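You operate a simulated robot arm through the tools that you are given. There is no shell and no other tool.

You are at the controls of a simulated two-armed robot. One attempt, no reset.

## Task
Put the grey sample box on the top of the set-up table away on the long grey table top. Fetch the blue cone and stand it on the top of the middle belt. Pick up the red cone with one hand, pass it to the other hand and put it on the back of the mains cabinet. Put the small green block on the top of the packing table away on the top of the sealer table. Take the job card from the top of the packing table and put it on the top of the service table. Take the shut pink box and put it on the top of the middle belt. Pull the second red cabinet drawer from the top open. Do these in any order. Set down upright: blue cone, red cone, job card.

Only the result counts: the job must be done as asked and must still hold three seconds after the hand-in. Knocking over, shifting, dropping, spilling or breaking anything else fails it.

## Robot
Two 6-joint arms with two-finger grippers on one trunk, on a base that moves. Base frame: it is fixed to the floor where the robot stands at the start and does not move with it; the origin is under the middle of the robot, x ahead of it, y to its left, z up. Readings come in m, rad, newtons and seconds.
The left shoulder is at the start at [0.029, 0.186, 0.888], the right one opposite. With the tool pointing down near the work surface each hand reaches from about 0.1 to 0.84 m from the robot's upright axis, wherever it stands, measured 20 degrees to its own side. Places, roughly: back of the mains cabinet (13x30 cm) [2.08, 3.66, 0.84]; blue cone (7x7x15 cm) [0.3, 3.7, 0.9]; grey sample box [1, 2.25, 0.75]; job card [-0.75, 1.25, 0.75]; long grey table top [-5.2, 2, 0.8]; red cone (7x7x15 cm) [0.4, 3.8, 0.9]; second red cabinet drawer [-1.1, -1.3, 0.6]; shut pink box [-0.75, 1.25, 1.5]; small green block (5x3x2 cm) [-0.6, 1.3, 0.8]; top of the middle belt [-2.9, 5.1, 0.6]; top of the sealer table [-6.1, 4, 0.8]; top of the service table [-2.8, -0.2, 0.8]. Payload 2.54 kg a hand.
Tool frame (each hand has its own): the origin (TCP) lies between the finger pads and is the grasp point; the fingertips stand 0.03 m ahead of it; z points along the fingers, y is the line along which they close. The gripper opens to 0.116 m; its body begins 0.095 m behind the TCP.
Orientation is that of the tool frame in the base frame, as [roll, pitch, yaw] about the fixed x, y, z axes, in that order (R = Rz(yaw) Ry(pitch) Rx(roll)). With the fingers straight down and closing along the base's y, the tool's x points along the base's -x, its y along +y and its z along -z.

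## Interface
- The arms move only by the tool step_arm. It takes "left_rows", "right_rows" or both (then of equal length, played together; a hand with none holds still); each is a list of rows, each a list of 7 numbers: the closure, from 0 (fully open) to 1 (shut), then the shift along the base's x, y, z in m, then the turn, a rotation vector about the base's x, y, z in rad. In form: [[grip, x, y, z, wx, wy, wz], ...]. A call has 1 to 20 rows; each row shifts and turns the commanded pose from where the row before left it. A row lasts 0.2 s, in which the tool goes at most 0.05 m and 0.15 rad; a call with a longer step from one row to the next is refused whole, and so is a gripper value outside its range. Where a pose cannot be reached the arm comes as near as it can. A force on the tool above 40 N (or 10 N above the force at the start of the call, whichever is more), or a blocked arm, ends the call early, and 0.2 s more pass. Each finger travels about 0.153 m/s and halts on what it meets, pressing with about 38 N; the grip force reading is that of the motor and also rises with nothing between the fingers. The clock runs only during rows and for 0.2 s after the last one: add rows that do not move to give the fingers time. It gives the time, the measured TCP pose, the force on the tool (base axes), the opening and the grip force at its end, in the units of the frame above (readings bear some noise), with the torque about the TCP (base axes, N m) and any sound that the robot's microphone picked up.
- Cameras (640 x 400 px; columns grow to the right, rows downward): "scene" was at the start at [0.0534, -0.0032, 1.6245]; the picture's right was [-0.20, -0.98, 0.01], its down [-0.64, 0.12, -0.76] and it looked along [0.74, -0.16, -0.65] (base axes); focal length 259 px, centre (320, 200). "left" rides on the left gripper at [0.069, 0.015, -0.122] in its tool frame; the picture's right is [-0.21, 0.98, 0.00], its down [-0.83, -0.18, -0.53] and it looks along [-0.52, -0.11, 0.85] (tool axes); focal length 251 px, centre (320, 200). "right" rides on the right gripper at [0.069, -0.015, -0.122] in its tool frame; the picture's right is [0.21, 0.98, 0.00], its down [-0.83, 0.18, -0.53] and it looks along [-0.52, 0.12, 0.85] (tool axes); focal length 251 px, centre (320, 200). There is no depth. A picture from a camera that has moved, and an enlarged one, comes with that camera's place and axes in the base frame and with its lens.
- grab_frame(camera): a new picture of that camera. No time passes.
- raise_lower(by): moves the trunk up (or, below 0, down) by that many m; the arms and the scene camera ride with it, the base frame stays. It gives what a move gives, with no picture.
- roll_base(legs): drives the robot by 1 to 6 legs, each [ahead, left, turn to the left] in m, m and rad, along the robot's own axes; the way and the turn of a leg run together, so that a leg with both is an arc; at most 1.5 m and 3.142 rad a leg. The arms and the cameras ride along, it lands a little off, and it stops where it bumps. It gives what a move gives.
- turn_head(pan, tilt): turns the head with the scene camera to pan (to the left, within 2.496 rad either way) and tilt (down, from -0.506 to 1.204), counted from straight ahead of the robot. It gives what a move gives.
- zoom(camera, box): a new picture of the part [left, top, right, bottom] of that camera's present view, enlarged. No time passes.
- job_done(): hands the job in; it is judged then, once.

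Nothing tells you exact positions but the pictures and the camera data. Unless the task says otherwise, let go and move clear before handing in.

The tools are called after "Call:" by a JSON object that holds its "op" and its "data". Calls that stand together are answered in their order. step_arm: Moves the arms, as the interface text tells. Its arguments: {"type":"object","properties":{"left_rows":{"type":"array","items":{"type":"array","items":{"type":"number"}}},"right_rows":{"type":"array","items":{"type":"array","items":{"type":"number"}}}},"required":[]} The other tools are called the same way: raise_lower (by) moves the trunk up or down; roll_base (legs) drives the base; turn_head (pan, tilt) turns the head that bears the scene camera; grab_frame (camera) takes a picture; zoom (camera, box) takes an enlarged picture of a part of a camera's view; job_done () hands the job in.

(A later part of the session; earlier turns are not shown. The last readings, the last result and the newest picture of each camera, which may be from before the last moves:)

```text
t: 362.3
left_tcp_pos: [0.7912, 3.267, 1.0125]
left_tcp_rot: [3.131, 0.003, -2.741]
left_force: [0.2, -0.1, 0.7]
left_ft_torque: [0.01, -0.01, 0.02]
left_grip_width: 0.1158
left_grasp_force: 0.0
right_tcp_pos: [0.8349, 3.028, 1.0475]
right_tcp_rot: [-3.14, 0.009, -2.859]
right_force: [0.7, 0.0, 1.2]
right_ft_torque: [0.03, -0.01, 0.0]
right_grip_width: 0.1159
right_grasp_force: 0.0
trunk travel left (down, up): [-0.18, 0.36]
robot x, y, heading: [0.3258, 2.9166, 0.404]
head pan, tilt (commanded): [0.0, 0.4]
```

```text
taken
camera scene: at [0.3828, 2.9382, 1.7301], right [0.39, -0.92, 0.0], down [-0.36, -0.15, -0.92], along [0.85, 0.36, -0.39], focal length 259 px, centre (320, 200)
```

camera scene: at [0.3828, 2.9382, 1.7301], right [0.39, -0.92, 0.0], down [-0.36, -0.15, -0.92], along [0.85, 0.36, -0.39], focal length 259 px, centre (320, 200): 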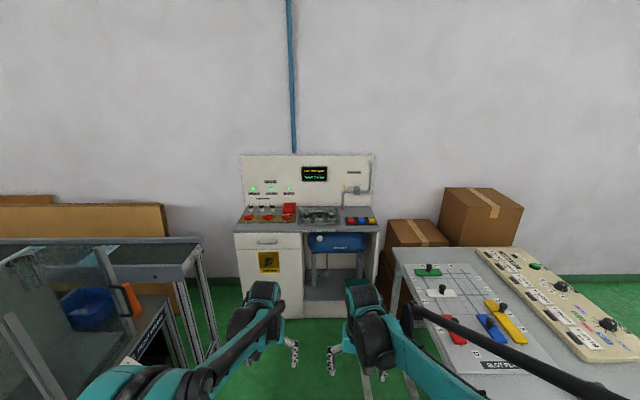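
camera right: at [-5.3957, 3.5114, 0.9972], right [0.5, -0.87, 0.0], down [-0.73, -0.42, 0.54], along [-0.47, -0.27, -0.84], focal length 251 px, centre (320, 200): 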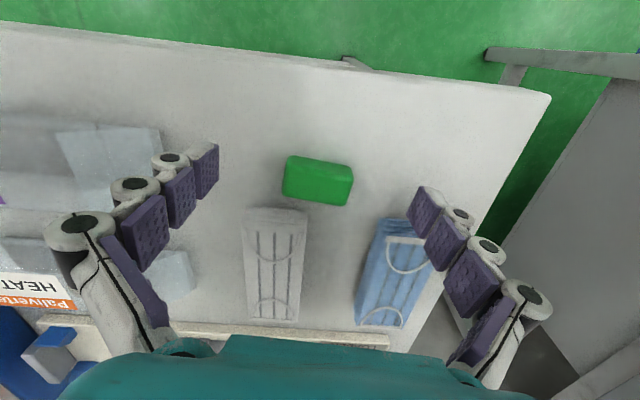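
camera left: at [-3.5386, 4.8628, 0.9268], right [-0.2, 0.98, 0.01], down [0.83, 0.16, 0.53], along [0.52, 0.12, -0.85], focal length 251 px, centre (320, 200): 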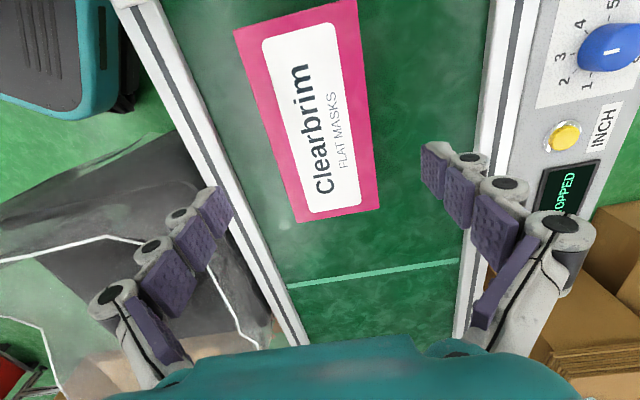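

I'm alongside the machine; both cones are about 0.75 m to my left front. I'll zoom in on them and on the sample box.

Call:
{"op": "turn_head", "data": {"pan": 1.2, "tilt": 0.6}}

Call:
{"op": "zoom", "data": {"camera": "scene", "box": [250, 180, 450, 320]}}

Call:
{"op": "turn_head", "data": {"pan": -0.9, "tilt": 0.6}}

Call:
{"op": "zoom", "data": {"camera": "scene", "box": [300, 200, 440, 300]}}

Call:
{"op": "turn_head", "data": {"pan": 0, "tilt": 0.4}}

Call:
{"op": "zoom", "data": {"camera": "scene", "box": [220, 145, 400, 265]}}

```text
t: 363.7
left_tcp_pos: [0.7913, 3.2666, 1.0123]
left_tcp_rot: [3.132, 0.003, -2.739]
left_force: [0.5, 0.5, -0.2]
left_ft_torque: [-0.03, 0.01, 0.01]
left_grip_width: 0.1161
left_grasp_force: 0.0
right_tcp_pos: [0.834, 3.029, 1.0477]
right_tcp_rot: [-3.141, 0.008, -2.856]
right_force: [-0.4, 0.5, 0.1]
right_ft_torque: [0.0, 0.01, 0.01]
right_grip_width: 0.1161
right_grasp_force: 0.1
trunk travel left (down, up): [-0.18, 0.36]
robot x, y, heading: [0.3239, 2.9175, 0.397]
head pan, tilt (commanded): [1.201, 0.6]
```

```text
2.86 times, centred on (350, 250) of scene
camera zoom: at [0.2946, 2.9902, 1.7119], right [1.0, 0.03, 0.0], down [0.02, -0.56, -0.83], along [-0.03, 0.82, -0.56], focal length 741 px, centre (234, 57)
```

zoom: 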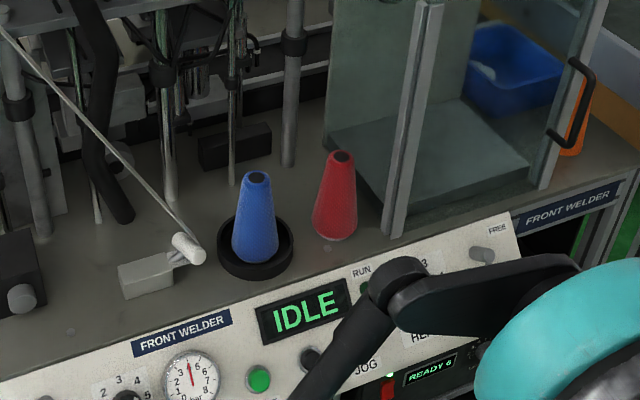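

```text
t: 365.7
left_tcp_pos: [0.791, 3.2673, 1.0123]
left_tcp_rot: [3.13, 0.002, -2.74]
left_force: [-0.6, -0.7, 0.4]
left_ft_torque: [0.03, 0.03, -0.01]
left_grip_width: 0.1161
left_grasp_force: 0.1
right_tcp_pos: [0.8336, 3.0285, 1.0484]
right_tcp_rot: [-3.139, 0.009, -2.857]
right_force: [-0.3, -0.1, -0.3]
right_ft_torque: [0.01, -0.01, 0.0]
right_grip_width: 0.116
right_grasp_force: 0.0
trunk travel left (down, up): [-0.18, 0.36]
robot x, y, heading: [0.3263, 2.9143, 0.406]
head pan, tilt (commanded): [-0.901, 0.6]
```

```text
4.00 times, centred on (370, 250) of scene
camera zoom: at [0.3754, 2.8598, 1.7119], right [-0.48, -0.88, 0.0], down [-0.5, 0.27, -0.82], along [0.73, -0.39, -0.57], focal length 1037 px, centre (120, 0)
```

zoom: 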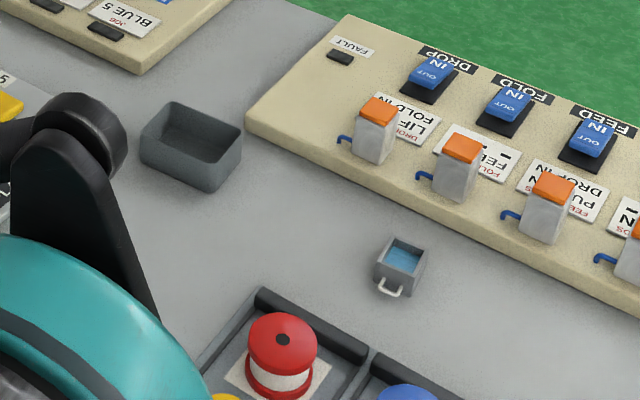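

```text
t: 366.9
left_tcp_pos: [0.7907, 3.2678, 1.0123]
left_tcp_rot: [3.13, 0.002, -2.739]
left_force: [0.1, 0.4, 0.0]
left_ft_torque: [-0.03, 0.01, 0.01]
left_grip_width: 0.1161
left_grasp_force: 0.1
right_tcp_pos: [0.8339, 3.0281, 1.049]
right_tcp_rot: [-3.138, 0.01, -2.857]
right_force: [-0.2, 0.3, -0.7]
right_ft_torque: [0.01, 0.0, 0.04]
right_grip_width: 0.116
right_grasp_force: 0.0
trunk travel left (down, up): [-0.18, 0.36]
robot x, y, heading: [0.3271, 2.9144, 0.407]
head pan, tilt (commanded): [0.0, 0.4]
```

```text
3.33 times, centred on (310, 205) of scene
camera zoom: at [0.3828, 2.9382, 1.7301], right [0.39, -0.92, 0.0], down [-0.36, -0.15, -0.92], along [0.85, 0.36, -0.39], focal length 864 px, centre (353, 183)
```

zoom: 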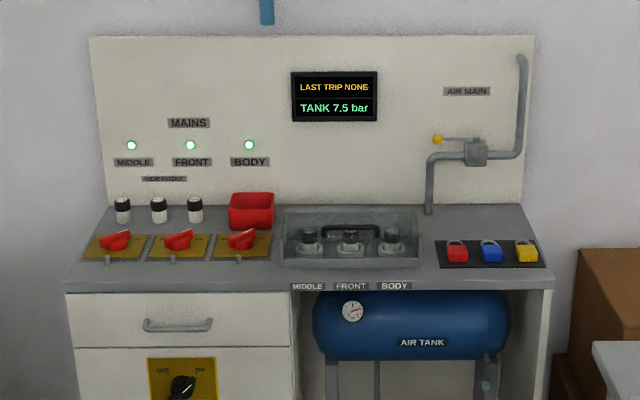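

The small grey box with the handle and blue contents at (0.91,2.22) fits the given sample-box place. I'll raise the trunk to look down at the mains cabinet's top.

Call:
{"op": "raise_lower", "data": {"by": 0.35}}

Call:
{"op": "turn_head", "data": {"pan": 0, "tilt": 0.6}}

Call:
{"op": "zoom", "data": {"camera": "scene", "box": [220, 130, 400, 250]}}

```text
t: 370.3
left_tcp_pos: [0.7909, 3.2662, 1.3628]
left_tcp_rot: [3.133, 0.002, -2.74]
left_force: [0.5, -0.9, -0.1]
left_ft_torque: [0.01, 0.03, 0.0]
left_grip_width: 0.1159
left_grasp_force: 0.1
right_tcp_pos: [0.8349, 3.0282, 1.3982]
right_tcp_rot: [-3.139, 0.009, -2.856]
right_force: [-0.2, 0.8, -0.3]
right_ft_torque: [-0.01, -0.03, 0.01]
right_grip_width: 0.1161
right_grasp_force: 0.1
trunk travel left (down, up): [-0.53, 0.01]
robot x, y, heading: [0.3194, 2.914, 0.403]
head pan, tilt (commanded): [0.0, 0.4]
```

```text
t: 371.0
left_tcp_pos: [0.7905, 3.2673, 1.3623]
left_tcp_rot: [3.131, 0.003, -2.739]
left_force: [0.7, -0.1, 0.6]
left_ft_torque: [-0.02, -0.02, 0.01]
left_grip_width: 0.1161
left_grasp_force: 0.1
right_tcp_pos: [0.8346, 3.0268, 1.3976]
right_tcp_rot: [-3.14, 0.009, -2.857]
right_force: [-1.0, 0.2, -0.1]
right_ft_torque: [-0.03, 0.0, -0.01]
right_grip_width: 0.116
right_grasp_force: 0.1
trunk travel left (down, up): [-0.53, 0.01]
robot x, y, heading: [0.3228, 2.9124, 0.405]
head pan, tilt (commanded): [0.0, 0.6]
```

```text
3.33 times, centred on (310, 190) of scene
camera zoom: at [0.379, 2.9367, 2.062], right [0.39, -0.92, 0.0], down [-0.52, -0.22, -0.83], along [0.76, 0.33, -0.56], focal length 864 px, centre (353, 233)
```

zoom: 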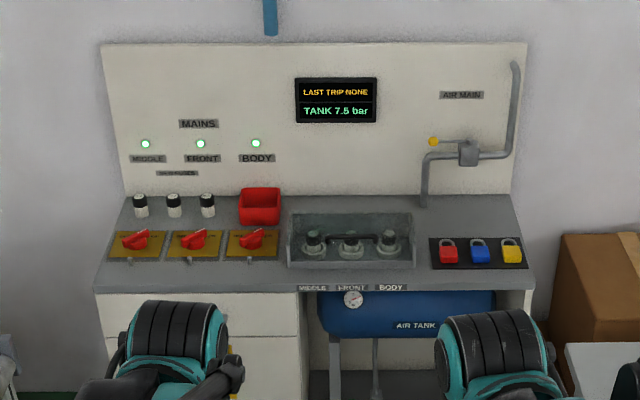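

The back strip of the mains cabinet is the dark recessed rectangle behind the regulators; I'll examine it closer later. Now I'll turn to face the machine and line up with the cones.

Call:
{"op": "roll_base", "data": {"legs": [[0.12, -0.08, 0], [0, 0, 1.585], [0, -0.18, 0]]}}

Call:
{"op": "turn_head", "data": {"pan": 0, "tilt": 0.9}}

Call:
{"op": "grab_frame", "data": {"camera": "scene"}}

Call:
{"op": "grab_frame", "data": {"camera": "right"}}

Call:
{"op": "grab_frame", "data": {"camera": "left"}}

```text
t: 377.3
left_tcp_pos: [0.2715, 3.4245, 1.3618]
left_tcp_rot: [3.133, 0.002, -1.162]
left_force: [0.4, -0.7, 0.0]
left_ft_torque: [0.03, -0.01, -0.03]
left_grip_width: 0.1158
left_grasp_force: 0.1
right_tcp_pos: [0.5106, 3.4706, 1.3976]
right_tcp_rot: [-3.139, 0.009, -1.279]
right_force: [-0.3, 0.6, 0.0]
right_ft_torque: [0.03, -0.02, 0.0]
right_grip_width: 0.1158
right_grasp_force: 0.0
trunk travel left (down, up): [-0.53, 0.01]
robot x, y, heading: [0.6289, 2.9614, 1.988]
head pan, tilt (commanded): [0.0, 0.6]
```

```text
t: 378.1
left_tcp_pos: [0.2746, 3.4266, 1.3629]
left_tcp_rot: [3.13, 0.003, -1.16]
left_force: [0.6, 0.4, 0.2]
left_ft_torque: [-0.02, 0.04, 0.0]
left_grip_width: 0.116
left_grasp_force: 0.0
right_tcp_pos: [0.5121, 3.4719, 1.3981]
right_tcp_rot: [3.141, 0.009, -1.277]
right_force: [0.2, 0.2, -0.7]
right_ft_torque: [-0.02, 0.01, 0.0]
right_grip_width: 0.116
right_grasp_force: 0.0
trunk travel left (down, up): [-0.53, 0.01]
robot x, y, heading: [0.6307, 2.9589, 1.985]
head pan, tilt (commanded): [0.0, 0.901]
```

```text
taken
camera scene: at [0.6147, 3.0021, 2.0372], right [0.92, 0.4, 0.0], down [0.31, -0.72, -0.62], along [-0.25, 0.57, -0.78], focal length 259 px, centre (320, 200)
```

scene: 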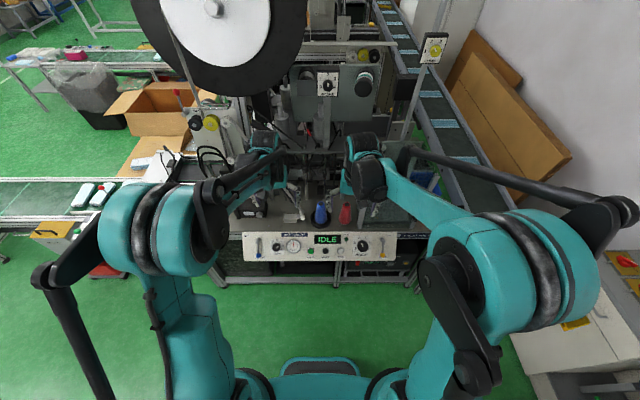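

```text
taken
camera right: at [0.5489, 3.4087, 1.5201], right [-0.87, -0.49, 0.0], down [-0.41, 0.73, 0.54], along [-0.26, 0.47, -0.84], focal length 251 px, centre (320, 200)
```

right: 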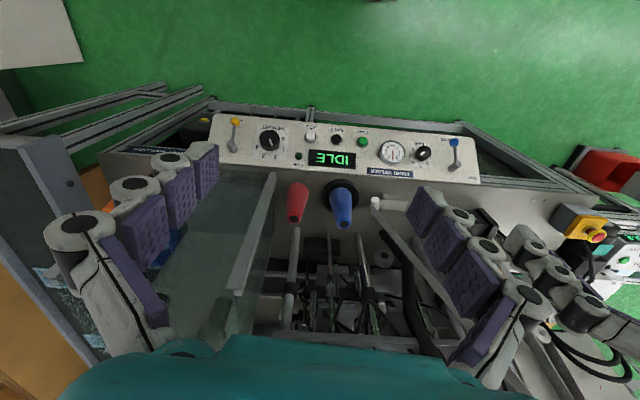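

```text
taken
camera left: at [0.2906, 3.3573, 1.4859], right [-0.98, -0.19, 0.01], down [-0.16, 0.83, 0.53], along [-0.11, 0.52, -0.85], focal length 251 px, centre (320, 200)
```

left: 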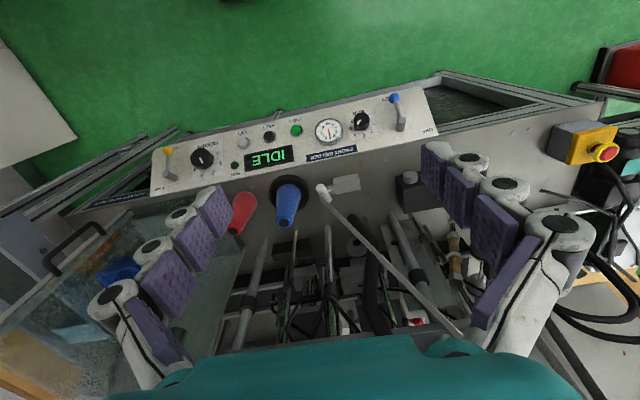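

Both cones are located: red top at about (0.415,3.759,1.01), blue at (0.298,3.727,1.00). I'll pull the left hand back, turn the right gripper a quarter so it closes front-to-back, and edge forward.

Call:
{"op": "step_arm", "data": {"left_rows": [[0, 0.0089, -0.0201, 0.005, 0, 0, 0], [0, 0.0089, -0.0201, 0.005, 0, 0, 0], [0, 0.0089, -0.0201, 0.005, 0, 0, 0], [0, 0.0089, -0.0201, 0.005, 0, 0, 0], [0, 0.0089, -0.0201, 0.005, 0, 0, 0], [0, 0.0089, -0.0201, 0.005, 0, 0, 0], [0, 0.0089, -0.0201, 0.005, 0, 0, 0], [0, 0.0089, -0.0201, 0.005, 0, 0, 0], [0, 0.0089, -0.0201, 0.005, 0, 0, 0], [0, 0.0089, -0.0201, 0.005, 0, 0, 0], [0, 0, 0, 0, 0, 0, 0], [0, 0, 0, 0, 0, 0, 0]], "right_rows": [[0, 0, 0, 0, 0, 0, -0.14], [0, 0, 0, 0, 0, 0, -0.14], [0, 0, 0, 0, 0, 0, -0.14], [0, 0, 0, 0, 0, 0, -0.14], [0, 0, 0, 0, 0, 0, -0.14], [0, 0, 0, 0, 0, 0, -0.14], [0, 0, 0, 0, 0, 0, -0.14], [0, 0, 0, 0, 0, 0, -0.14], [0, 0, 0, 0, 0, 0, -0.14], [0, 0, 0, 0, 0, 0, -0.14], [0, 0, 0, 0, 0, 0, -0.05], [0, 0, 0, 0, 0, 0, 0]]}}

Call:
{"op": "roll_base", "data": {"legs": [[0.12, 0, 0]]}}

Call:
{"op": "raise_lower", "data": {"by": -0.25}}

Call:
{"op": "grab_frame", "data": {"camera": "right"}}

Call:
{"op": "grab_frame", "data": {"camera": "scene"}}

```text
t: 380.7
left_tcp_pos: [0.3635, 3.2242, 1.414]
left_tcp_rot: [3.132, 0.003, -1.16]
left_force: [0.3, 0.4, -0.1]
left_ft_torque: [0.02, -0.01, 0.03]
left_grip_width: 0.1159
left_grasp_force: 0.0
right_tcp_pos: [0.5105, 3.4703, 1.3965]
right_tcp_rot: [-3.14, 0.009, -2.728]
right_force: [0.6, 0.2, -0.6]
right_ft_torque: [0.01, 0.0, -0.01]
right_grip_width: 0.1157
right_grasp_force: 0.1
trunk travel left (down, up): [-0.53, 0.01]
robot x, y, heading: [0.6301, 2.9653, 1.985]
head pan, tilt (commanded): [0.0, 0.901]
```

```text
t: 382.0
left_tcp_pos: [0.3148, 3.3322, 1.4153]
left_tcp_rot: [3.132, 0.004, -1.157]
left_force: [-0.7, -0.4, -0.2]
left_ft_torque: [0.0, -0.03, -0.02]
left_grip_width: 0.1159
left_grasp_force: 0.1
right_tcp_pos: [0.4624, 3.5778, 1.3968]
right_tcp_rot: [-3.141, 0.01, -2.725]
right_force: [-0.2, -1.0, -1.1]
right_ft_torque: [0.03, 0.01, -0.02]
right_grip_width: 0.1159
right_grasp_force: 0.1
trunk travel left (down, up): [-0.53, 0.01]
robot x, y, heading: [0.5832, 3.0689, 1.987]
head pan, tilt (commanded): [0.0, 0.901]
```

```text
t: 384.5
left_tcp_pos: [0.3137, 3.3322, 1.1636]
left_tcp_rot: [3.131, 0.001, -1.159]
left_force: [0.0, 0.0, 0.1]
left_ft_torque: [0.01, 0.0, 0.01]
left_grip_width: 0.116
left_grasp_force: 0.2
right_tcp_pos: [0.4619, 3.5791, 1.1479]
right_tcp_rot: [-3.139, 0.009, -2.723]
right_force: [-0.3, 1.0, -1.0]
right_ft_torque: [-0.01, 0.01, 0.0]
right_grip_width: 0.1162
right_grasp_force: 0.1
trunk travel left (down, up): [-0.28, 0.26]
robot x, y, heading: [0.5828, 3.07, 1.987]
head pan, tilt (commanded): [0.0, 0.901]
```

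```text
taken
camera right: at [0.4054, 3.5371, 1.2699], right [-0.59, 0.81, 0.0], down [0.68, 0.5, 0.54], along [0.44, 0.32, -0.84], focal length 251 px, centre (320, 200)
```

right: 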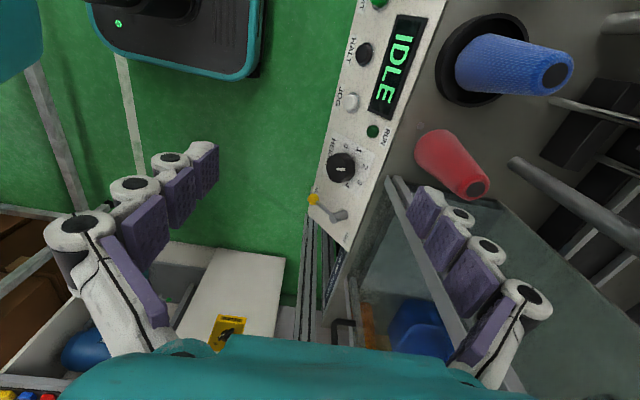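

```text
taken
camera scene: at [0.5646, 3.1109, 1.7873], right [0.91, 0.4, 0.0], down [0.32, -0.72, -0.62], along [-0.25, 0.57, -0.78], focal length 259 px, centre (320, 200)
```

scene: 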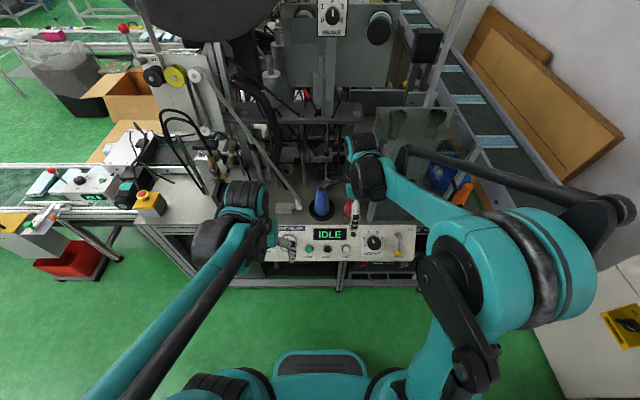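

Moving the right hand over the red cone, still above its top.

Call:
{"op": "step_arm", "data": {"right_rows": [[0, -0.01, 0.038, 0, 0, 0, 0], [0, -0.01, 0.038, 0, 0, 0, 0], [0, -0.01, 0.038, 0, 0, 0, 0], [0, -0.01, 0.038, 0, 0, 0, 0], [0, -0.01, 0.036, 0, 0, 0, 0], [0, 0, 0, 0, 0, 0, 0]]}}

Call:
{"op": "grab_frame", "data": {"camera": "right"}}

Call:
{"op": "zoom", "data": {"camera": "scene", "box": [260, 130, 420, 260]}}

Call:
{"op": "grab_frame", "data": {"camera": "left"}}

```text
t: 385.9
left_tcp_pos: [0.3147, 3.3311, 1.1644]
left_tcp_rot: [3.131, 0.003, -1.158]
left_force: [-0.2, -0.4, 0.8]
left_ft_torque: [0.01, 0.0, 0.0]
left_grip_width: 0.1159
left_grasp_force: 0.0
right_tcp_pos: [0.4131, 3.7691, 1.1492]
right_tcp_rot: [-3.141, 0.009, -2.723]
right_force: [-0.2, -0.1, -0.2]
right_ft_torque: [0.06, -0.01, -0.02]
right_grip_width: 0.116
right_grasp_force: 0.0
trunk travel left (down, up): [-0.28, 0.26]
robot x, y, heading: [0.5808, 3.0684, 1.987]
head pan, tilt (commanded): [0.0, 0.901]
```

```text
taken
camera right: at [0.3556, 3.7265, 1.2712], right [-0.59, 0.81, 0.0], down [0.68, 0.5, 0.54], along [0.44, 0.32, -0.84], focal length 251 px, centre (320, 200)
```

right: 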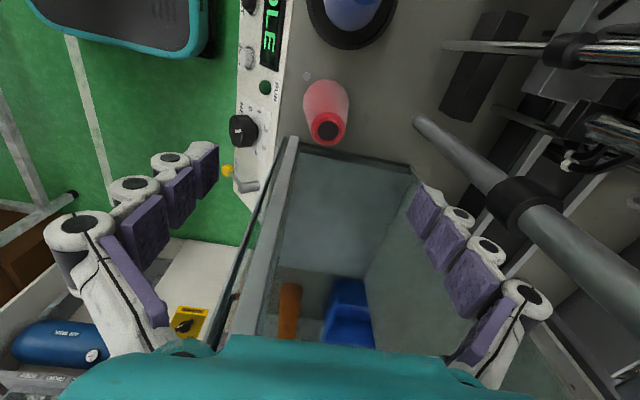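

```text
3.08 times, centred on (340, 195) of scene
camera zoom: at [0.5651, 3.1097, 1.7872], right [0.91, 0.4, 0.0], down [0.32, -0.72, -0.62], along [-0.25, 0.57, -0.78], focal length 798 px, centre (258, 215)
```

zoom: 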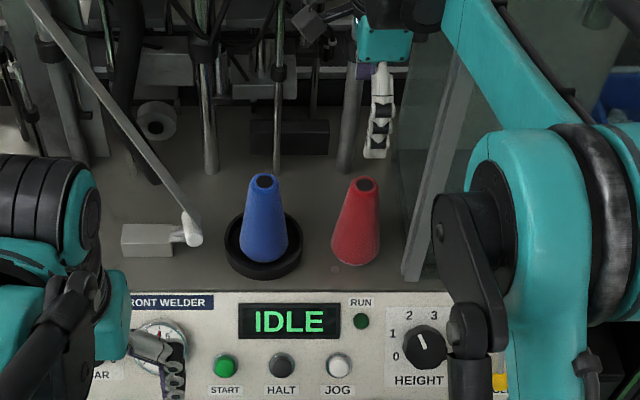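

```text
taken
camera left: at [0.331, 3.2632, 1.2874], right [-0.98, -0.2, 0.01], down [-0.16, 0.83, 0.53], along [-0.11, 0.52, -0.85], focal length 251 px, centre (320, 200)
```

left: 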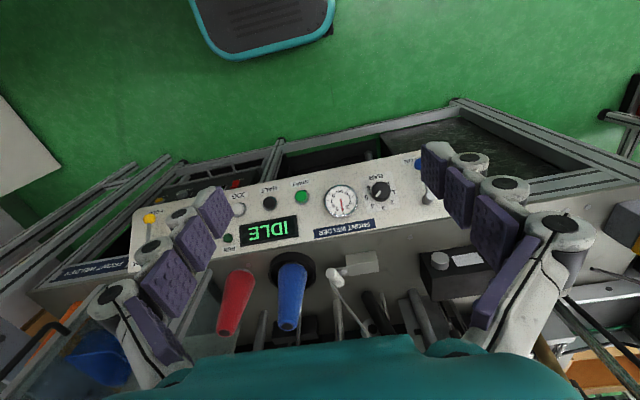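

The hand is within a centimetre of the cone's axis, and there is room front and back. I'll trim and descend to the top part of the cone.

Call:
{"op": "step_arm", "data": {"right_rows": [[0, 0.0014, 0.0085, -0.03, 0, 0, 0], [0, 0, 0, -0.03, 0, 0, 0], [0, 0, 0, -0.03, 0, 0, 0], [0, 0, 0, 0, 0, 0, 0]]}}

Call:
{"op": "grab_frame", "data": {"camera": "right"}}

Call:
{"op": "zoom", "data": {"camera": "scene", "box": [280, 130, 420, 240]}}

```text
t: 386.9
left_tcp_pos: [0.3136, 3.3329, 1.165]
left_tcp_rot: [3.131, 0.001, -1.159]
left_force: [0.4, -0.4, -0.9]
left_ft_torque: [0.04, 0.03, 0.03]
left_grip_width: 0.1158
left_grasp_force: 0.0
right_tcp_pos: [0.4133, 3.776, 1.0577]
right_tcp_rot: [-3.139, 0.009, -2.723]
right_force: [-0.2, -0.2, -0.4]
right_ft_torque: [0.05, 0.0, 0.01]
right_grip_width: 0.1161
right_grasp_force: 0.0
trunk travel left (down, up): [-0.28, 0.26]
robot x, y, heading: [0.584, 3.07, 1.987]
head pan, tilt (commanded): [0.0, 0.901]
```

```text
taken
camera right: at [0.3562, 3.7334, 1.1801], right [-0.59, 0.81, 0.0], down [0.68, 0.5, 0.54], along [0.44, 0.32, -0.84], focal length 251 px, centre (320, 200)
```

right: 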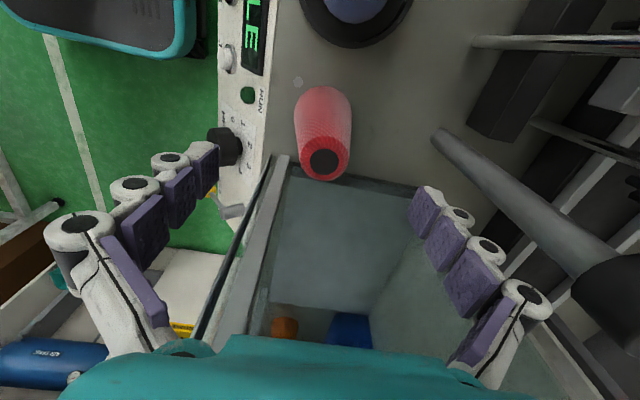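

```text
3.64 times, centred on (350, 185) of scene
camera zoom: at [0.5647, 3.1102, 1.7872], right [0.91, 0.4, 0.0], down [0.32, -0.72, -0.62], along [-0.25, 0.57, -0.78], focal length 943 px, centre (211, 254)
```

zoom: 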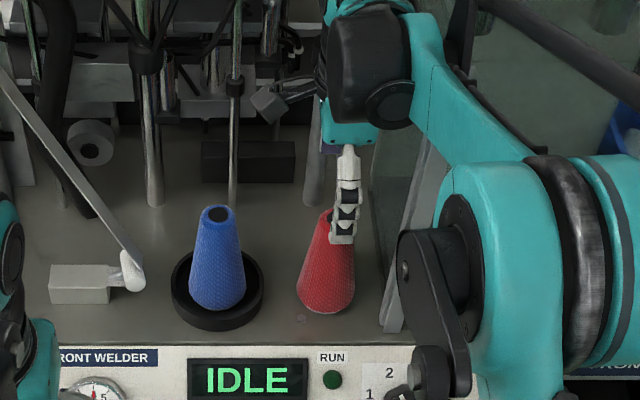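

Well aligned. Descending to grip the top 3–4 cm of the cone, then closing.

Call:
{"op": "step_arm", "data": {"right_rows": [[0, 0.0015, 0.004, -0.03, 0, 0, 0], [0, 0, 0, -0.03, 0, 0, 0], [0, 0, 0, -0.014, 0, 0, 0], [0, 0, 0, 0, 0, 0, 0]]}}

Call:
{"op": "grab_frame", "data": {"camera": "right"}}

```text
t: 387.9
left_tcp_pos: [0.3136, 3.3326, 1.1637]
left_tcp_rot: [3.13, 0.002, -1.16]
left_force: [0.2, -0.1, -0.9]
left_ft_torque: [-0.05, -0.01, 0.0]
left_grip_width: 0.1161
left_grasp_force: 0.0
right_tcp_pos: [0.4144, 3.7795, 0.9861]
right_tcp_rot: [-3.139, 0.01, -2.724]
right_force: [0.4, -0.7, 0.7]
right_ft_torque: [0.02, 0.01, 0.02]
right_grip_width: 0.116
right_grasp_force: 0.0
trunk travel left (down, up): [-0.28, 0.26]
robot x, y, heading: [0.5849, 3.0697, 1.987]
head pan, tilt (commanded): [0.0, 0.901]
```

```text
taken
camera right: at [0.3574, 3.7374, 1.109], right [-0.59, 0.81, 0.0], down [0.68, 0.5, 0.54], along [0.44, 0.32, -0.84], focal length 251 px, centre (320, 200)
```

right: 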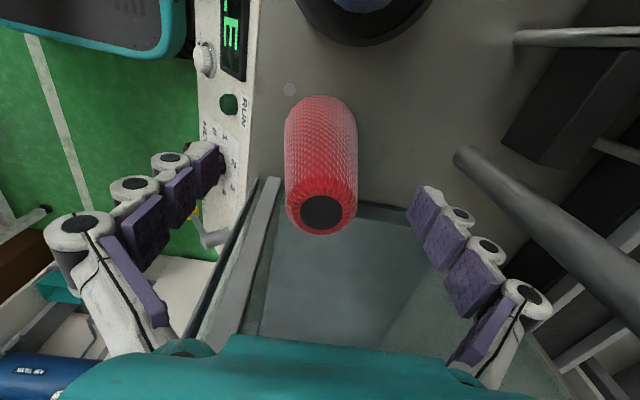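

The cone top is 2 cm above the grasp point and centred. Closing on it.

Call:
{"op": "step_arm", "data": {"right_rows": [[0.4, 0, 0, 0, 0, 0, 0], [0.8, 0, 0, 0, 0, 0, 0], [0.9, 0, 0, 0, 0, 0, 0], [0.9, 0, 0, 0, 0, 0, 0]]}}

Call:
{"op": "grab_frame", "data": {"camera": "right"}}

```text
t: 388.9
left_tcp_pos: [0.3139, 3.3319, 1.1629]
left_tcp_rot: [3.133, 0.002, -1.159]
left_force: [-0.2, 0.4, -0.1]
left_ft_torque: [0.01, 0.02, -0.02]
left_grip_width: 0.1159
left_grasp_force: 0.0
right_tcp_pos: [0.414, 3.7798, 0.9874]
right_tcp_rot: [-3.14, 0.008, -2.724]
right_force: [-2.1, 5.3, 11.1]
right_ft_torque: [0.29, 0.02, -0.02]
right_grip_width: 0.0466
right_grasp_force: 37.9
trunk travel left (down, up): [-0.28, 0.26]
robot x, y, heading: [0.5793, 3.0678, 1.986]
head pan, tilt (commanded): [0.0, 0.901]
```

```text
taken
camera right: at [0.3574, 3.7374, 1.1097], right [-0.59, 0.81, 0.0], down [0.68, 0.5, 0.54], along [0.44, 0.32, -0.84], focal length 251 px, centre (320, 200)
```

right: 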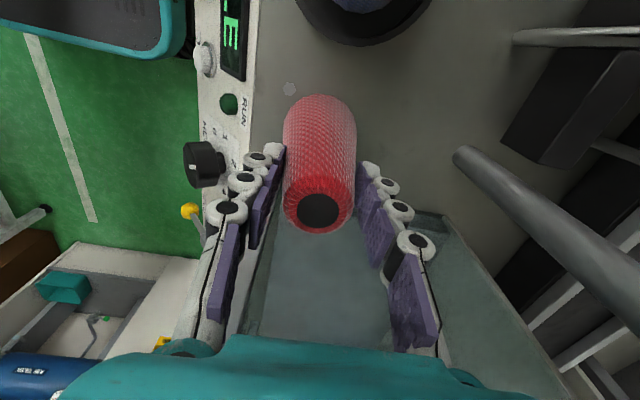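

The red cone is gripped (4.7 cm, 38 N). Lifting slowly.

Call:
{"op": "step_arm", "data": {"right_rows": [[0.9, 0, 0, 0.01, 0, 0, 0], [0.9, 0, 0, 0.02, 0, 0, 0], [0.9, 0, 0, 0.03, 0, 0, 0], [0.9, 0, 0, 0.03, 0, 0, 0], [0.9, 0, 0, 0.03, 0, 0, 0], [0.9, 0, 0, 0, 0, 0, 0]]}}

Call:
{"op": "grab_frame", "data": {"camera": "right"}}

Call:
{"op": "zoom", "data": {"camera": "scene", "box": [280, 130, 420, 240]}}

```text
t: 390.3
left_tcp_pos: [0.3129, 3.3339, 1.1634]
left_tcp_rot: [3.133, 0.002, -1.159]
left_force: [0.0, 0.4, -0.7]
left_ft_torque: [-0.02, 0.01, 0.02]
left_grip_width: 0.1161
left_grasp_force: 0.2
right_tcp_pos: [0.4178, 3.7776, 1.1057]
right_tcp_rot: [-3.14, 0.01, -2.725]
right_force: [-0.2, 0.4, -2.1]
right_ft_torque: [-0.03, 0.01, 0.01]
right_grip_width: 0.0462
right_grasp_force: 37.6
trunk travel left (down, up): [-0.28, 0.26]
robot x, y, heading: [0.586, 3.0699, 1.989]
head pan, tilt (commanded): [0.0, 0.901]
```

```text
taken
camera right: at [0.36, 3.7369, 1.2279], right [-0.59, 0.81, 0.0], down [0.68, 0.5, 0.54], along [0.44, 0.32, -0.84], focal length 251 px, centre (320, 200)
```

right: 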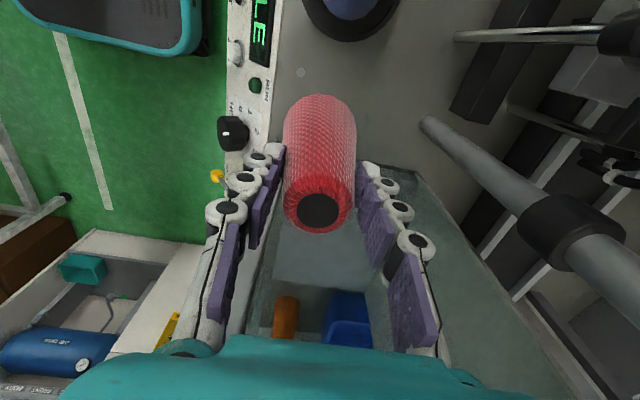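

```text
3.64 times, centred on (350, 185) of scene
camera zoom: at [0.5643, 3.1122, 1.7871], right [0.91, 0.4, 0.0], down [0.32, -0.72, -0.62], along [-0.25, 0.57, -0.78], focal length 943 px, centre (211, 254)
```

zoom: 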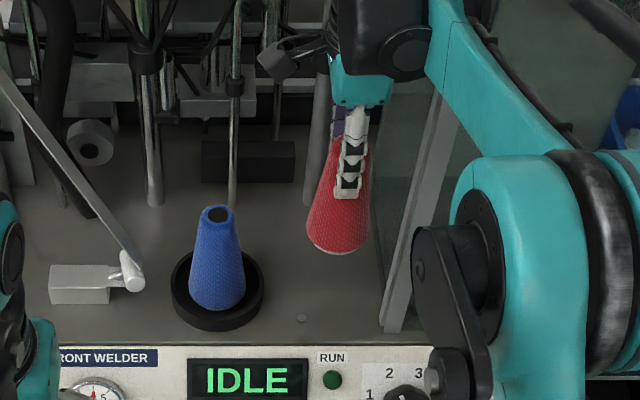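

The cone is up, and hanging straight. I'll raise the trunk a little and back out from the machine for the hand-over.

Call:
{"op": "raise_lower", "data": {"by": 0.12}}

Call:
{"op": "roll_base", "data": {"legs": [[-0.2, 0, 0]]}}

Call:
{"op": "grab_frame", "data": {"camera": "scene"}}

```text
t: 391.8
left_tcp_pos: [0.314, 3.3332, 1.2843]
left_tcp_rot: [3.131, 0.003, -1.16]
left_force: [-0.4, -0.3, 0.3]
left_ft_torque: [0.0, -0.01, -0.01]
left_grip_width: 0.116
left_grasp_force: 0.0
right_tcp_pos: [0.4168, 3.7791, 1.2241]
right_tcp_rot: [-3.139, 0.01, -2.723]
right_force: [0.3, 0.6, -1.7]
right_ft_torque: [-0.04, -0.02, 0.02]
right_grip_width: 0.0462
right_grasp_force: 38.1
trunk travel left (down, up): [-0.4, 0.14]
robot x, y, heading: [0.5822, 3.072, 1.985]
head pan, tilt (commanded): [0.0, 0.901]
```

```text
t: 393.4
left_tcp_pos: [0.3949, 3.1515, 1.2842]
left_tcp_rot: [3.133, 0.001, -1.162]
left_force: [0.2, -0.2, 1.8]
left_ft_torque: [-0.02, 0.04, 0.02]
left_grip_width: 0.116
left_grasp_force: 0.1
right_tcp_pos: [0.4981, 3.5969, 1.2249]
right_tcp_rot: [-3.141, 0.01, -2.726]
right_force: [-0.2, -0.8, -2.1]
right_ft_torque: [0.02, 0.03, 0.02]
right_grip_width: 0.0463
right_grasp_force: 37.8
trunk travel left (down, up): [-0.4, 0.14]
robot x, y, heading: [0.6604, 2.8901, 1.98]
head pan, tilt (commanded): [0.0, 0.901]
```

```text
taken
camera scene: at [0.6446, 2.9297, 1.9071], right [0.92, 0.4, 0.0], down [0.32, -0.72, -0.62], along [-0.25, 0.57, -0.78], focal length 259 px, centre (320, 200)
```

scene: 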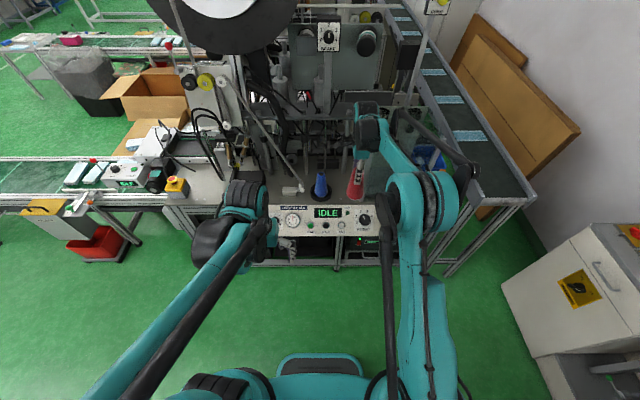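

Clear of the machine. For the hand-over I'll bring the red cone in front of me and turn the right wrist so its camera faces outward, while the left hand turns a quarter and moves out to the left.

Call:
{"op": "step_arm", "data": {"left_rows": [[0, -0.0173, 0.0079, 0, 0, 0, -0.1428], [0, -0.0173, 0.0079, 0, 0, 0, -0.1428], [0, -0.0173, 0.0079, 0, 0, 0, -0.1428], [0, -0.0173, 0.0079, 0, 0, 0, -0.1428], [0, -0.0173, 0.0079, 0, 0, 0, -0.1428], [0, -0.0173, 0.0079, 0, 0, 0, -0.1428], [0, -0.0173, 0.0079, 0, 0, 0, -0.1428], [0, -0.0173, 0.0079, 0, 0, 0, -0.1428], [0, -0.0173, 0.0079, 0, 0, 0, -0.1428], [0, -0.0173, 0.0079, 0, 0, 0, -0.1428], [0, -0.0173, 0.0079, 0, 0, 0, -0.1428], [0, 0, 0, 0, 0, 0, 0]], "right_rows": [[0.9, -0.0024, -0.0219, 0, 0, 0, 0], [0.9, -0.0024, -0.0219, 0, 0, 0, 0.1428], [0.9, -0.0024, -0.0219, 0, 0, 0, 0.1428], [0.9, -0.0024, -0.0219, 0, 0, 0, 0.1428], [0.9, -0.0024, -0.0219, 0, 0, 0, 0.1428], [0.9, -0.0024, -0.0219, 0, 0, 0, 0.1428], [0.9, -0.0024, -0.0219, 0, 0, 0, 0.1428], [0.9, -0.0024, -0.0219, 0, 0, 0, 0.1428], [0.9, -0.0024, -0.0219, 0, 0, 0, 0.1428], [0.9, -0.0024, -0.0219, 0, 0, 0, 0.1428], [0.9, -0.0024, -0.0219, 0, 0, 0, 0.1428], [0.9, 0, 0, 0, 0, 0, 0.1428]]}}

Call:
{"op": "grab_frame", "data": {"camera": "scene"}}

```text
t: 396.0
left_tcp_pos: [0.2073, 3.2397, 1.2848]
left_tcp_rot: [3.131, 0.002, -2.733]
left_force: [-1.0, 0.9, -0.1]
left_ft_torque: [-0.02, 0.01, 0.01]
left_grip_width: 0.116
left_grasp_force: 0.1
right_tcp_pos: [0.4712, 3.356, 1.2249]
right_tcp_rot: [-3.14, 0.007, -1.156]
right_force: [-0.2, -0.6, -2.8]
right_ft_torque: [0.0, -0.01, 0.0]
right_grip_width: 0.0461
right_grasp_force: 37.8
trunk travel left (down, up): [-0.4, 0.14]
robot x, y, heading: [0.6598, 2.8896, 1.987]
head pan, tilt (commanded): [0.0, 0.901]
```

```text
taken
camera scene: at [0.6452, 2.9303, 1.9071], right [0.92, 0.4, 0.0], down [0.31, -0.72, -0.62], along [-0.25, 0.57, -0.78], focal length 259 px, centre (320, 200)
```

scene: 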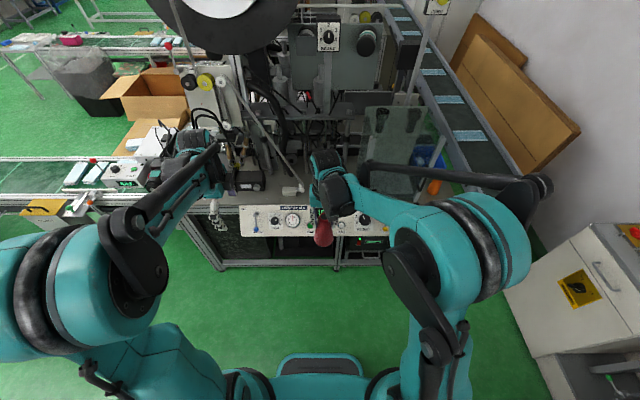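

Now finish the right wrist's rotation and tilt the left tool 45° so it points down-right at the cone's lower half.

Call:
{"op": "step_arm", "data": {"left_rows": [[0, 0, 0, 0, 0, 0, 0], [0, 0, 0, 0, 0, 0, 0], [0, 0, 0, 0, 0, 0, 0], [0, 0, 0, 0, 0, 0, 0], [0, 0, 0, -0.004, 0.0527, -0.1199, 0], [0, 0, 0, -0.004, 0.0527, -0.1199, 0], [0, 0, 0, -0.004, 0.0527, -0.1199, 0], [0, 0, 0, -0.004, 0.0527, -0.1199, 0], [0, 0, 0, -0.004, 0.0527, -0.1199, 0], [0, 0, 0, -0.004, 0.0527, -0.1199, 0], [0, 0, 0, 0, 0, 0, 0]], "right_rows": [[0.9, 0, 0, 0, 0, 0, 0.1428], [0.9, 0, 0, 0, 0, 0, 0.1428], [0.9, 0, 0, 0, 0, 0, 0.1428], [0.9, 0, 0, 0, 0, 0, 0.1428], [0.9, 0, 0, 0, 0, 0, 0.1428], [0.9, 0, 0, 0, 0, 0, 0.1428], [0.9, 0, 0, 0, 0, 0, 0.1428], [0.9, 0, 0, 0, 0, 0, 0.1428], [0.9, 0, 0, 0, 0, 0, 0.1428], [0.9, 0, 0, 0, 0, 0, 0.1428], [0.9, 0, 0, 0, 0, 0, 0.1428]]}}

Call:
{"op": "grab_frame", "data": {"camera": "scene"}}

Call:
{"op": "grab_frame", "data": {"camera": "left"}}

Call:
{"op": "grab_frame", "data": {"camera": "right"}}

```text
t: 398.4
left_tcp_pos: [0.2048, 3.2384, 1.2603]
left_tcp_rot: [3.129, 0.789, -2.732]
left_force: [0.5, 0.2, -0.5]
left_ft_torque: [0.0, 0.0, 0.01]
left_grip_width: 0.1161
left_grasp_force: 0.1
right_tcp_pos: [0.4734, 3.3561, 1.2252]
right_tcp_rot: [-3.138, 0.009, 0.417]
right_force: [-0.3, -0.2, -2.3]
right_ft_torque: [0.02, 0.0, 0.0]
right_grip_width: 0.0461
right_grasp_force: 38.4
trunk travel left (down, up): [-0.4, 0.14]
robot x, y, heading: [0.6612, 2.889, 1.983]
head pan, tilt (commanded): [0.0, 0.901]
```

```text
taken
camera scene: at [0.6456, 2.9296, 1.9072], right [0.92, 0.4, 0.0], down [0.31, -0.72, -0.62], along [-0.25, 0.57, -0.78], focal length 259 px, centre (320, 200)
```

scene: 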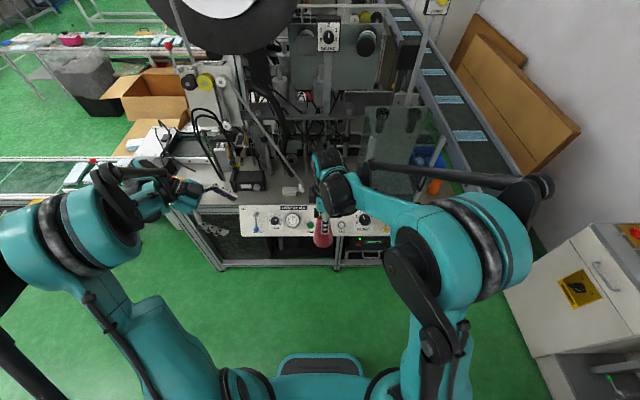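

```text
taken
camera left: at [0.0766, 3.1972, 1.2986], right [-0.26, 0.95, 0.16], down [0.26, -0.09, 0.96], along [0.93, 0.29, -0.23], focal length 251 px, centre (320, 200)
```

left: 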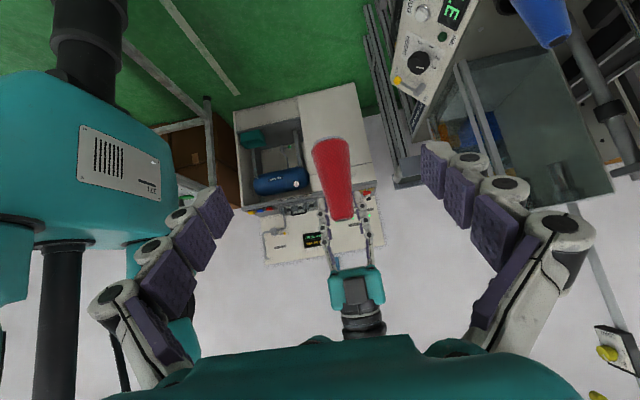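

```text
taken
camera right: at [0.5323, 3.3987, 1.3476], right [0.59, -0.81, 0.0], down [-0.68, -0.5, 0.54], along [-0.44, -0.32, -0.84], focal length 251 px, centre (320, 200)
```

right: 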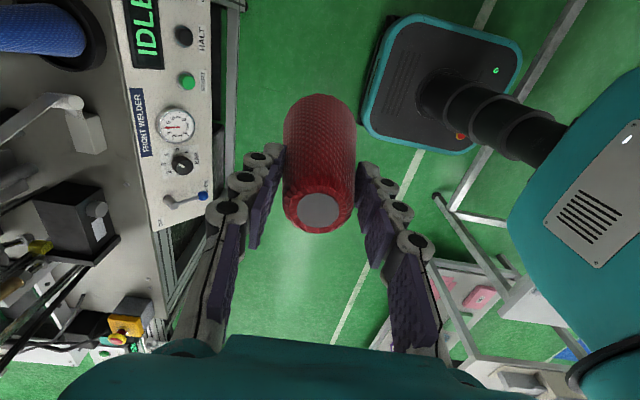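

The cone is in the left camera's view and both hands are lined up fore-aft. I'll move the left hand to a pre-grasp point 14 cm short of the cone along its pointing direction.

Call:
{"op": "step_arm", "data": {"left_rows": [[0, 0.0355, 0.0156, -0.001, 0, 0, 0], [0, 0.0355, 0.0156, -0.001, 0, 0, 0], [0, 0.0355, 0.0156, -0.001, 0, 0, 0], [0, 0.0355, 0.0156, -0.001, 0, 0, 0], [0, 0.0355, 0.0156, -0.001, 0, 0, 0], [0, 0, 0, 0, 0, 0, 0]], "right_rows": [[0.9, 0, 0, 0, 0, 0, 0], [0.9, 0, 0, 0, 0, 0, 0], [0.9, 0, 0, 0, 0, 0, 0], [0.9, 0, 0, 0, 0, 0, 0], [0.9, 0, 0, 0, 0, 0, 0], [0.9, 0, 0, 0, 0, 0, 0]]}}

Call:
{"op": "grab_frame", "data": {"camera": "left"}}

Call:
{"op": "zoom", "data": {"camera": "scene", "box": [180, 130, 420, 290]}}

```text
t: 399.8
left_tcp_pos: [0.3827, 3.3165, 1.2567]
left_tcp_rot: [3.129, 0.788, -2.732]
left_force: [-0.2, -0.9, 0.0]
left_ft_torque: [-0.03, -0.06, 0.01]
left_grip_width: 0.116
left_grasp_force: 0.0
right_tcp_pos: [0.4716, 3.3568, 1.225]
right_tcp_rot: [3.141, 0.006, 0.414]
right_force: [-1.1, 0.3, -2.0]
right_ft_torque: [0.02, -0.03, -0.02]
right_grip_width: 0.0461
right_grasp_force: 37.3
trunk travel left (down, up): [-0.4, 0.14]
robot x, y, heading: [0.6622, 2.889, 1.986]
head pan, tilt (commanded): [0.0, 0.901]
```

```text
taken
camera left: at [0.2549, 3.2741, 1.2948], right [-0.26, 0.95, 0.16], down [0.26, -0.09, 0.96], along [0.93, 0.29, -0.23], focal length 251 px, centre (320, 200)
```

left: 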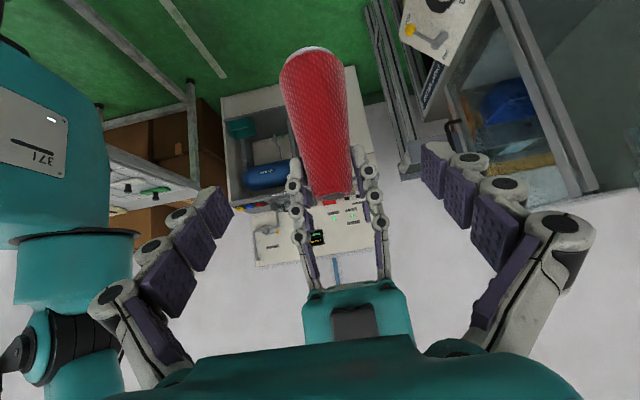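

```text
2.50 times, centred on (300, 210) of scene
camera zoom: at [0.6432, 2.9294, 1.9071], right [0.92, 0.4, 0.0], down [0.32, -0.72, -0.62], along [-0.25, 0.57, -0.78], focal length 648 px, centre (370, 175)
```

zoom: 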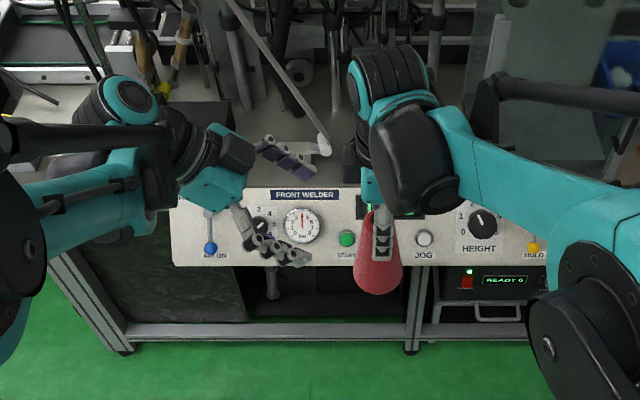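

Aligned: the tool axis meets the cone's middle. I'll slide the left hand in along its pointing direction in small steps.

Call:
{"op": "step_arm", "data": {"left_rows": [[0, 0.0179, 0.0079, -0.0203, 0, 0, 0], [0, 0.0179, 0.0079, -0.0203, 0, 0, 0], [0, 0.0179, 0.0079, -0.0203, 0, 0, 0], [0, 0, 0, 0, 0, 0, 0]], "right_rows": [[0.9, 0, 0, 0, 0, 0, 0], [0.9, 0, 0, 0, 0, 0, 0], [0.9, 0, 0, 0, 0, 0, 0], [0.9, 0, 0, 0, 0, 0, 0]]}}

Call:
{"op": "grab_frame", "data": {"camera": "left"}}

Call:
{"op": "zoom", "data": {"camera": "scene", "box": [220, 150, 400, 270]}}

```text
t: 400.8
left_tcp_pos: [0.4349, 3.3394, 1.1919]
left_tcp_rot: [3.129, 0.79, -2.733]
left_force: [-0.2, 0.0, 0.8]
left_ft_torque: [0.0, -0.03, 0.02]
left_grip_width: 0.1159
left_grasp_force: 0.0
right_tcp_pos: [0.4725, 3.356, 1.2258]
right_tcp_rot: [-3.141, 0.008, 0.414]
right_force: [0.5, -0.1, -2.5]
right_ft_torque: [0.05, -0.04, 0.02]
right_grip_width: 0.0464
right_grasp_force: 37.9
trunk travel left (down, up): [-0.4, 0.14]
robot x, y, heading: [0.6591, 2.8938, 1.982]
head pan, tilt (commanded): [0.0, 0.901]
```

```text
taken
camera left: at [0.3068, 3.2987, 1.2311], right [-0.26, 0.95, 0.16], down [0.26, -0.09, 0.96], along [0.93, 0.29, -0.23], focal length 251 px, centre (320, 200)
```

left: 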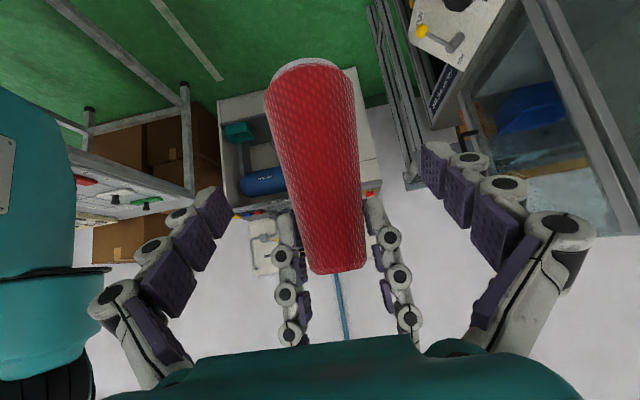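

```text
3.33 times, centred on (310, 210) of scene
camera zoom: at [0.644, 2.929, 1.9072], right [0.92, 0.4, 0.0], down [0.32, -0.72, -0.62], along [-0.25, 0.57, -0.78], focal length 864 px, centre (353, 167)
```

zoom: 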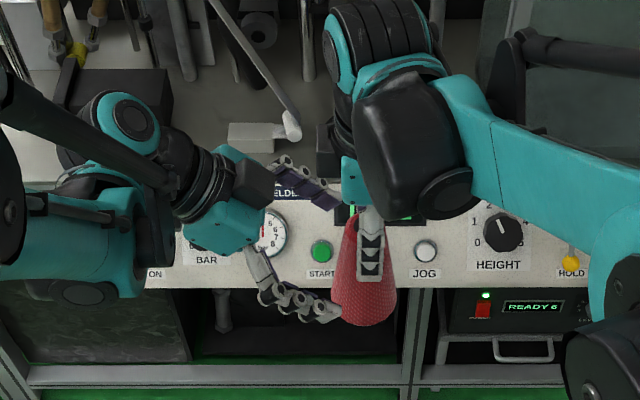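

The left fingers straddle the cone below the right hand's grip. Two more steps to the grasp point.

Call:
{"op": "step_arm", "data": {"left_rows": [[0, 0.0188, 0.0082, -0.018, 0, 0, 0], [0, 0.0188, 0.0082, -0.018, 0, 0, 0], [0, 0, 0, 0, 0, 0, 0]], "right_rows": [[0.9, 0, 0, 0, 0, 0, 0], [0.9, 0, 0, 0, 0, 0, 0], [0.9, 0, 0, 0, 0, 0, 0]]}}

Call:
{"op": "grab_frame", "data": {"camera": "left"}}

Call:
{"op": "zoom", "data": {"camera": "scene", "box": [220, 150, 400, 270]}}

Call:
{"op": "grab_frame", "data": {"camera": "right"}}

```text
t: 401.6
left_tcp_pos: [0.4705, 3.3578, 1.1581]
left_tcp_rot: [3.128, 0.789, -2.734]
left_force: [-0.5, -0.2, -0.6]
left_ft_torque: [0.05, 0.01, 0.03]
left_grip_width: 0.1157
left_grasp_force: 0.0
right_tcp_pos: [0.4732, 3.3559, 1.224]
right_tcp_rot: [-3.141, 0.011, 0.413]
right_force: [-0.6, -0.1, -2.2]
right_ft_torque: [-0.02, -0.03, 0.02]
right_grip_width: 0.0463
right_grasp_force: 37.7
trunk travel left (down, up): [-0.4, 0.14]
robot x, y, heading: [0.6588, 2.8905, 1.986]
head pan, tilt (commanded): [0.0, 0.901]
```

```text
taken
camera left: at [0.3436, 3.316, 1.196], right [-0.26, 0.95, 0.16], down [0.26, -0.09, 0.96], along [0.93, 0.29, -0.23], focal length 251 px, centre (320, 200)
```

left: 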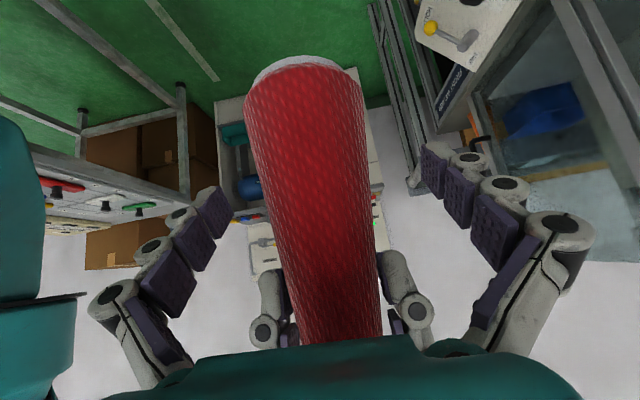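

```text
3.33 times, centred on (310, 210) of scene
camera zoom: at [0.6441, 2.9292, 1.9071], right [0.92, 0.4, 0.0], down [0.32, -0.72, -0.62], along [-0.25, 0.57, -0.78], focal length 864 px, centre (353, 167)
```

zoom: 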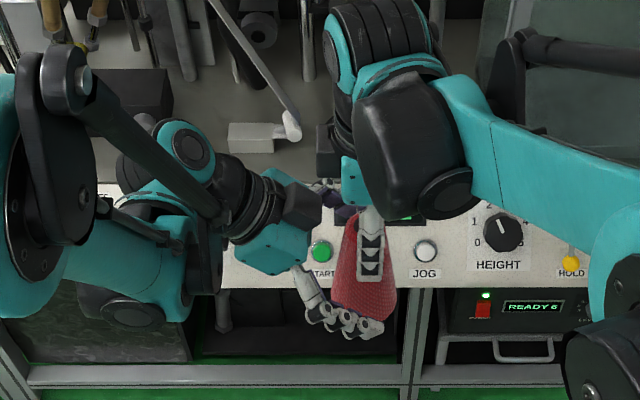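

```text
taken
camera right: at [0.5313, 3.3983, 1.3476], right [0.59, -0.81, 0.0], down [-0.68, -0.5, 0.54], along [-0.44, -0.32, -0.84], focal length 251 px, centre (320, 200)
```

right: 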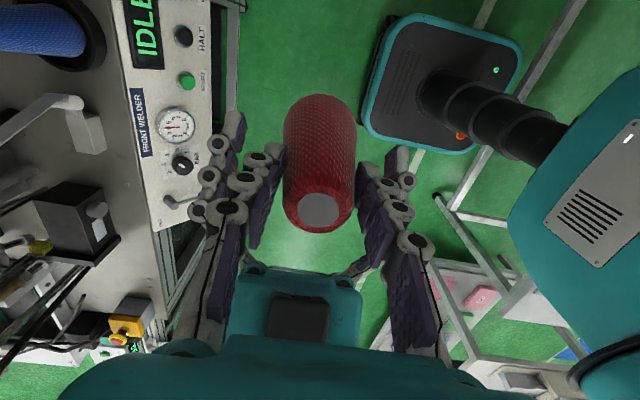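

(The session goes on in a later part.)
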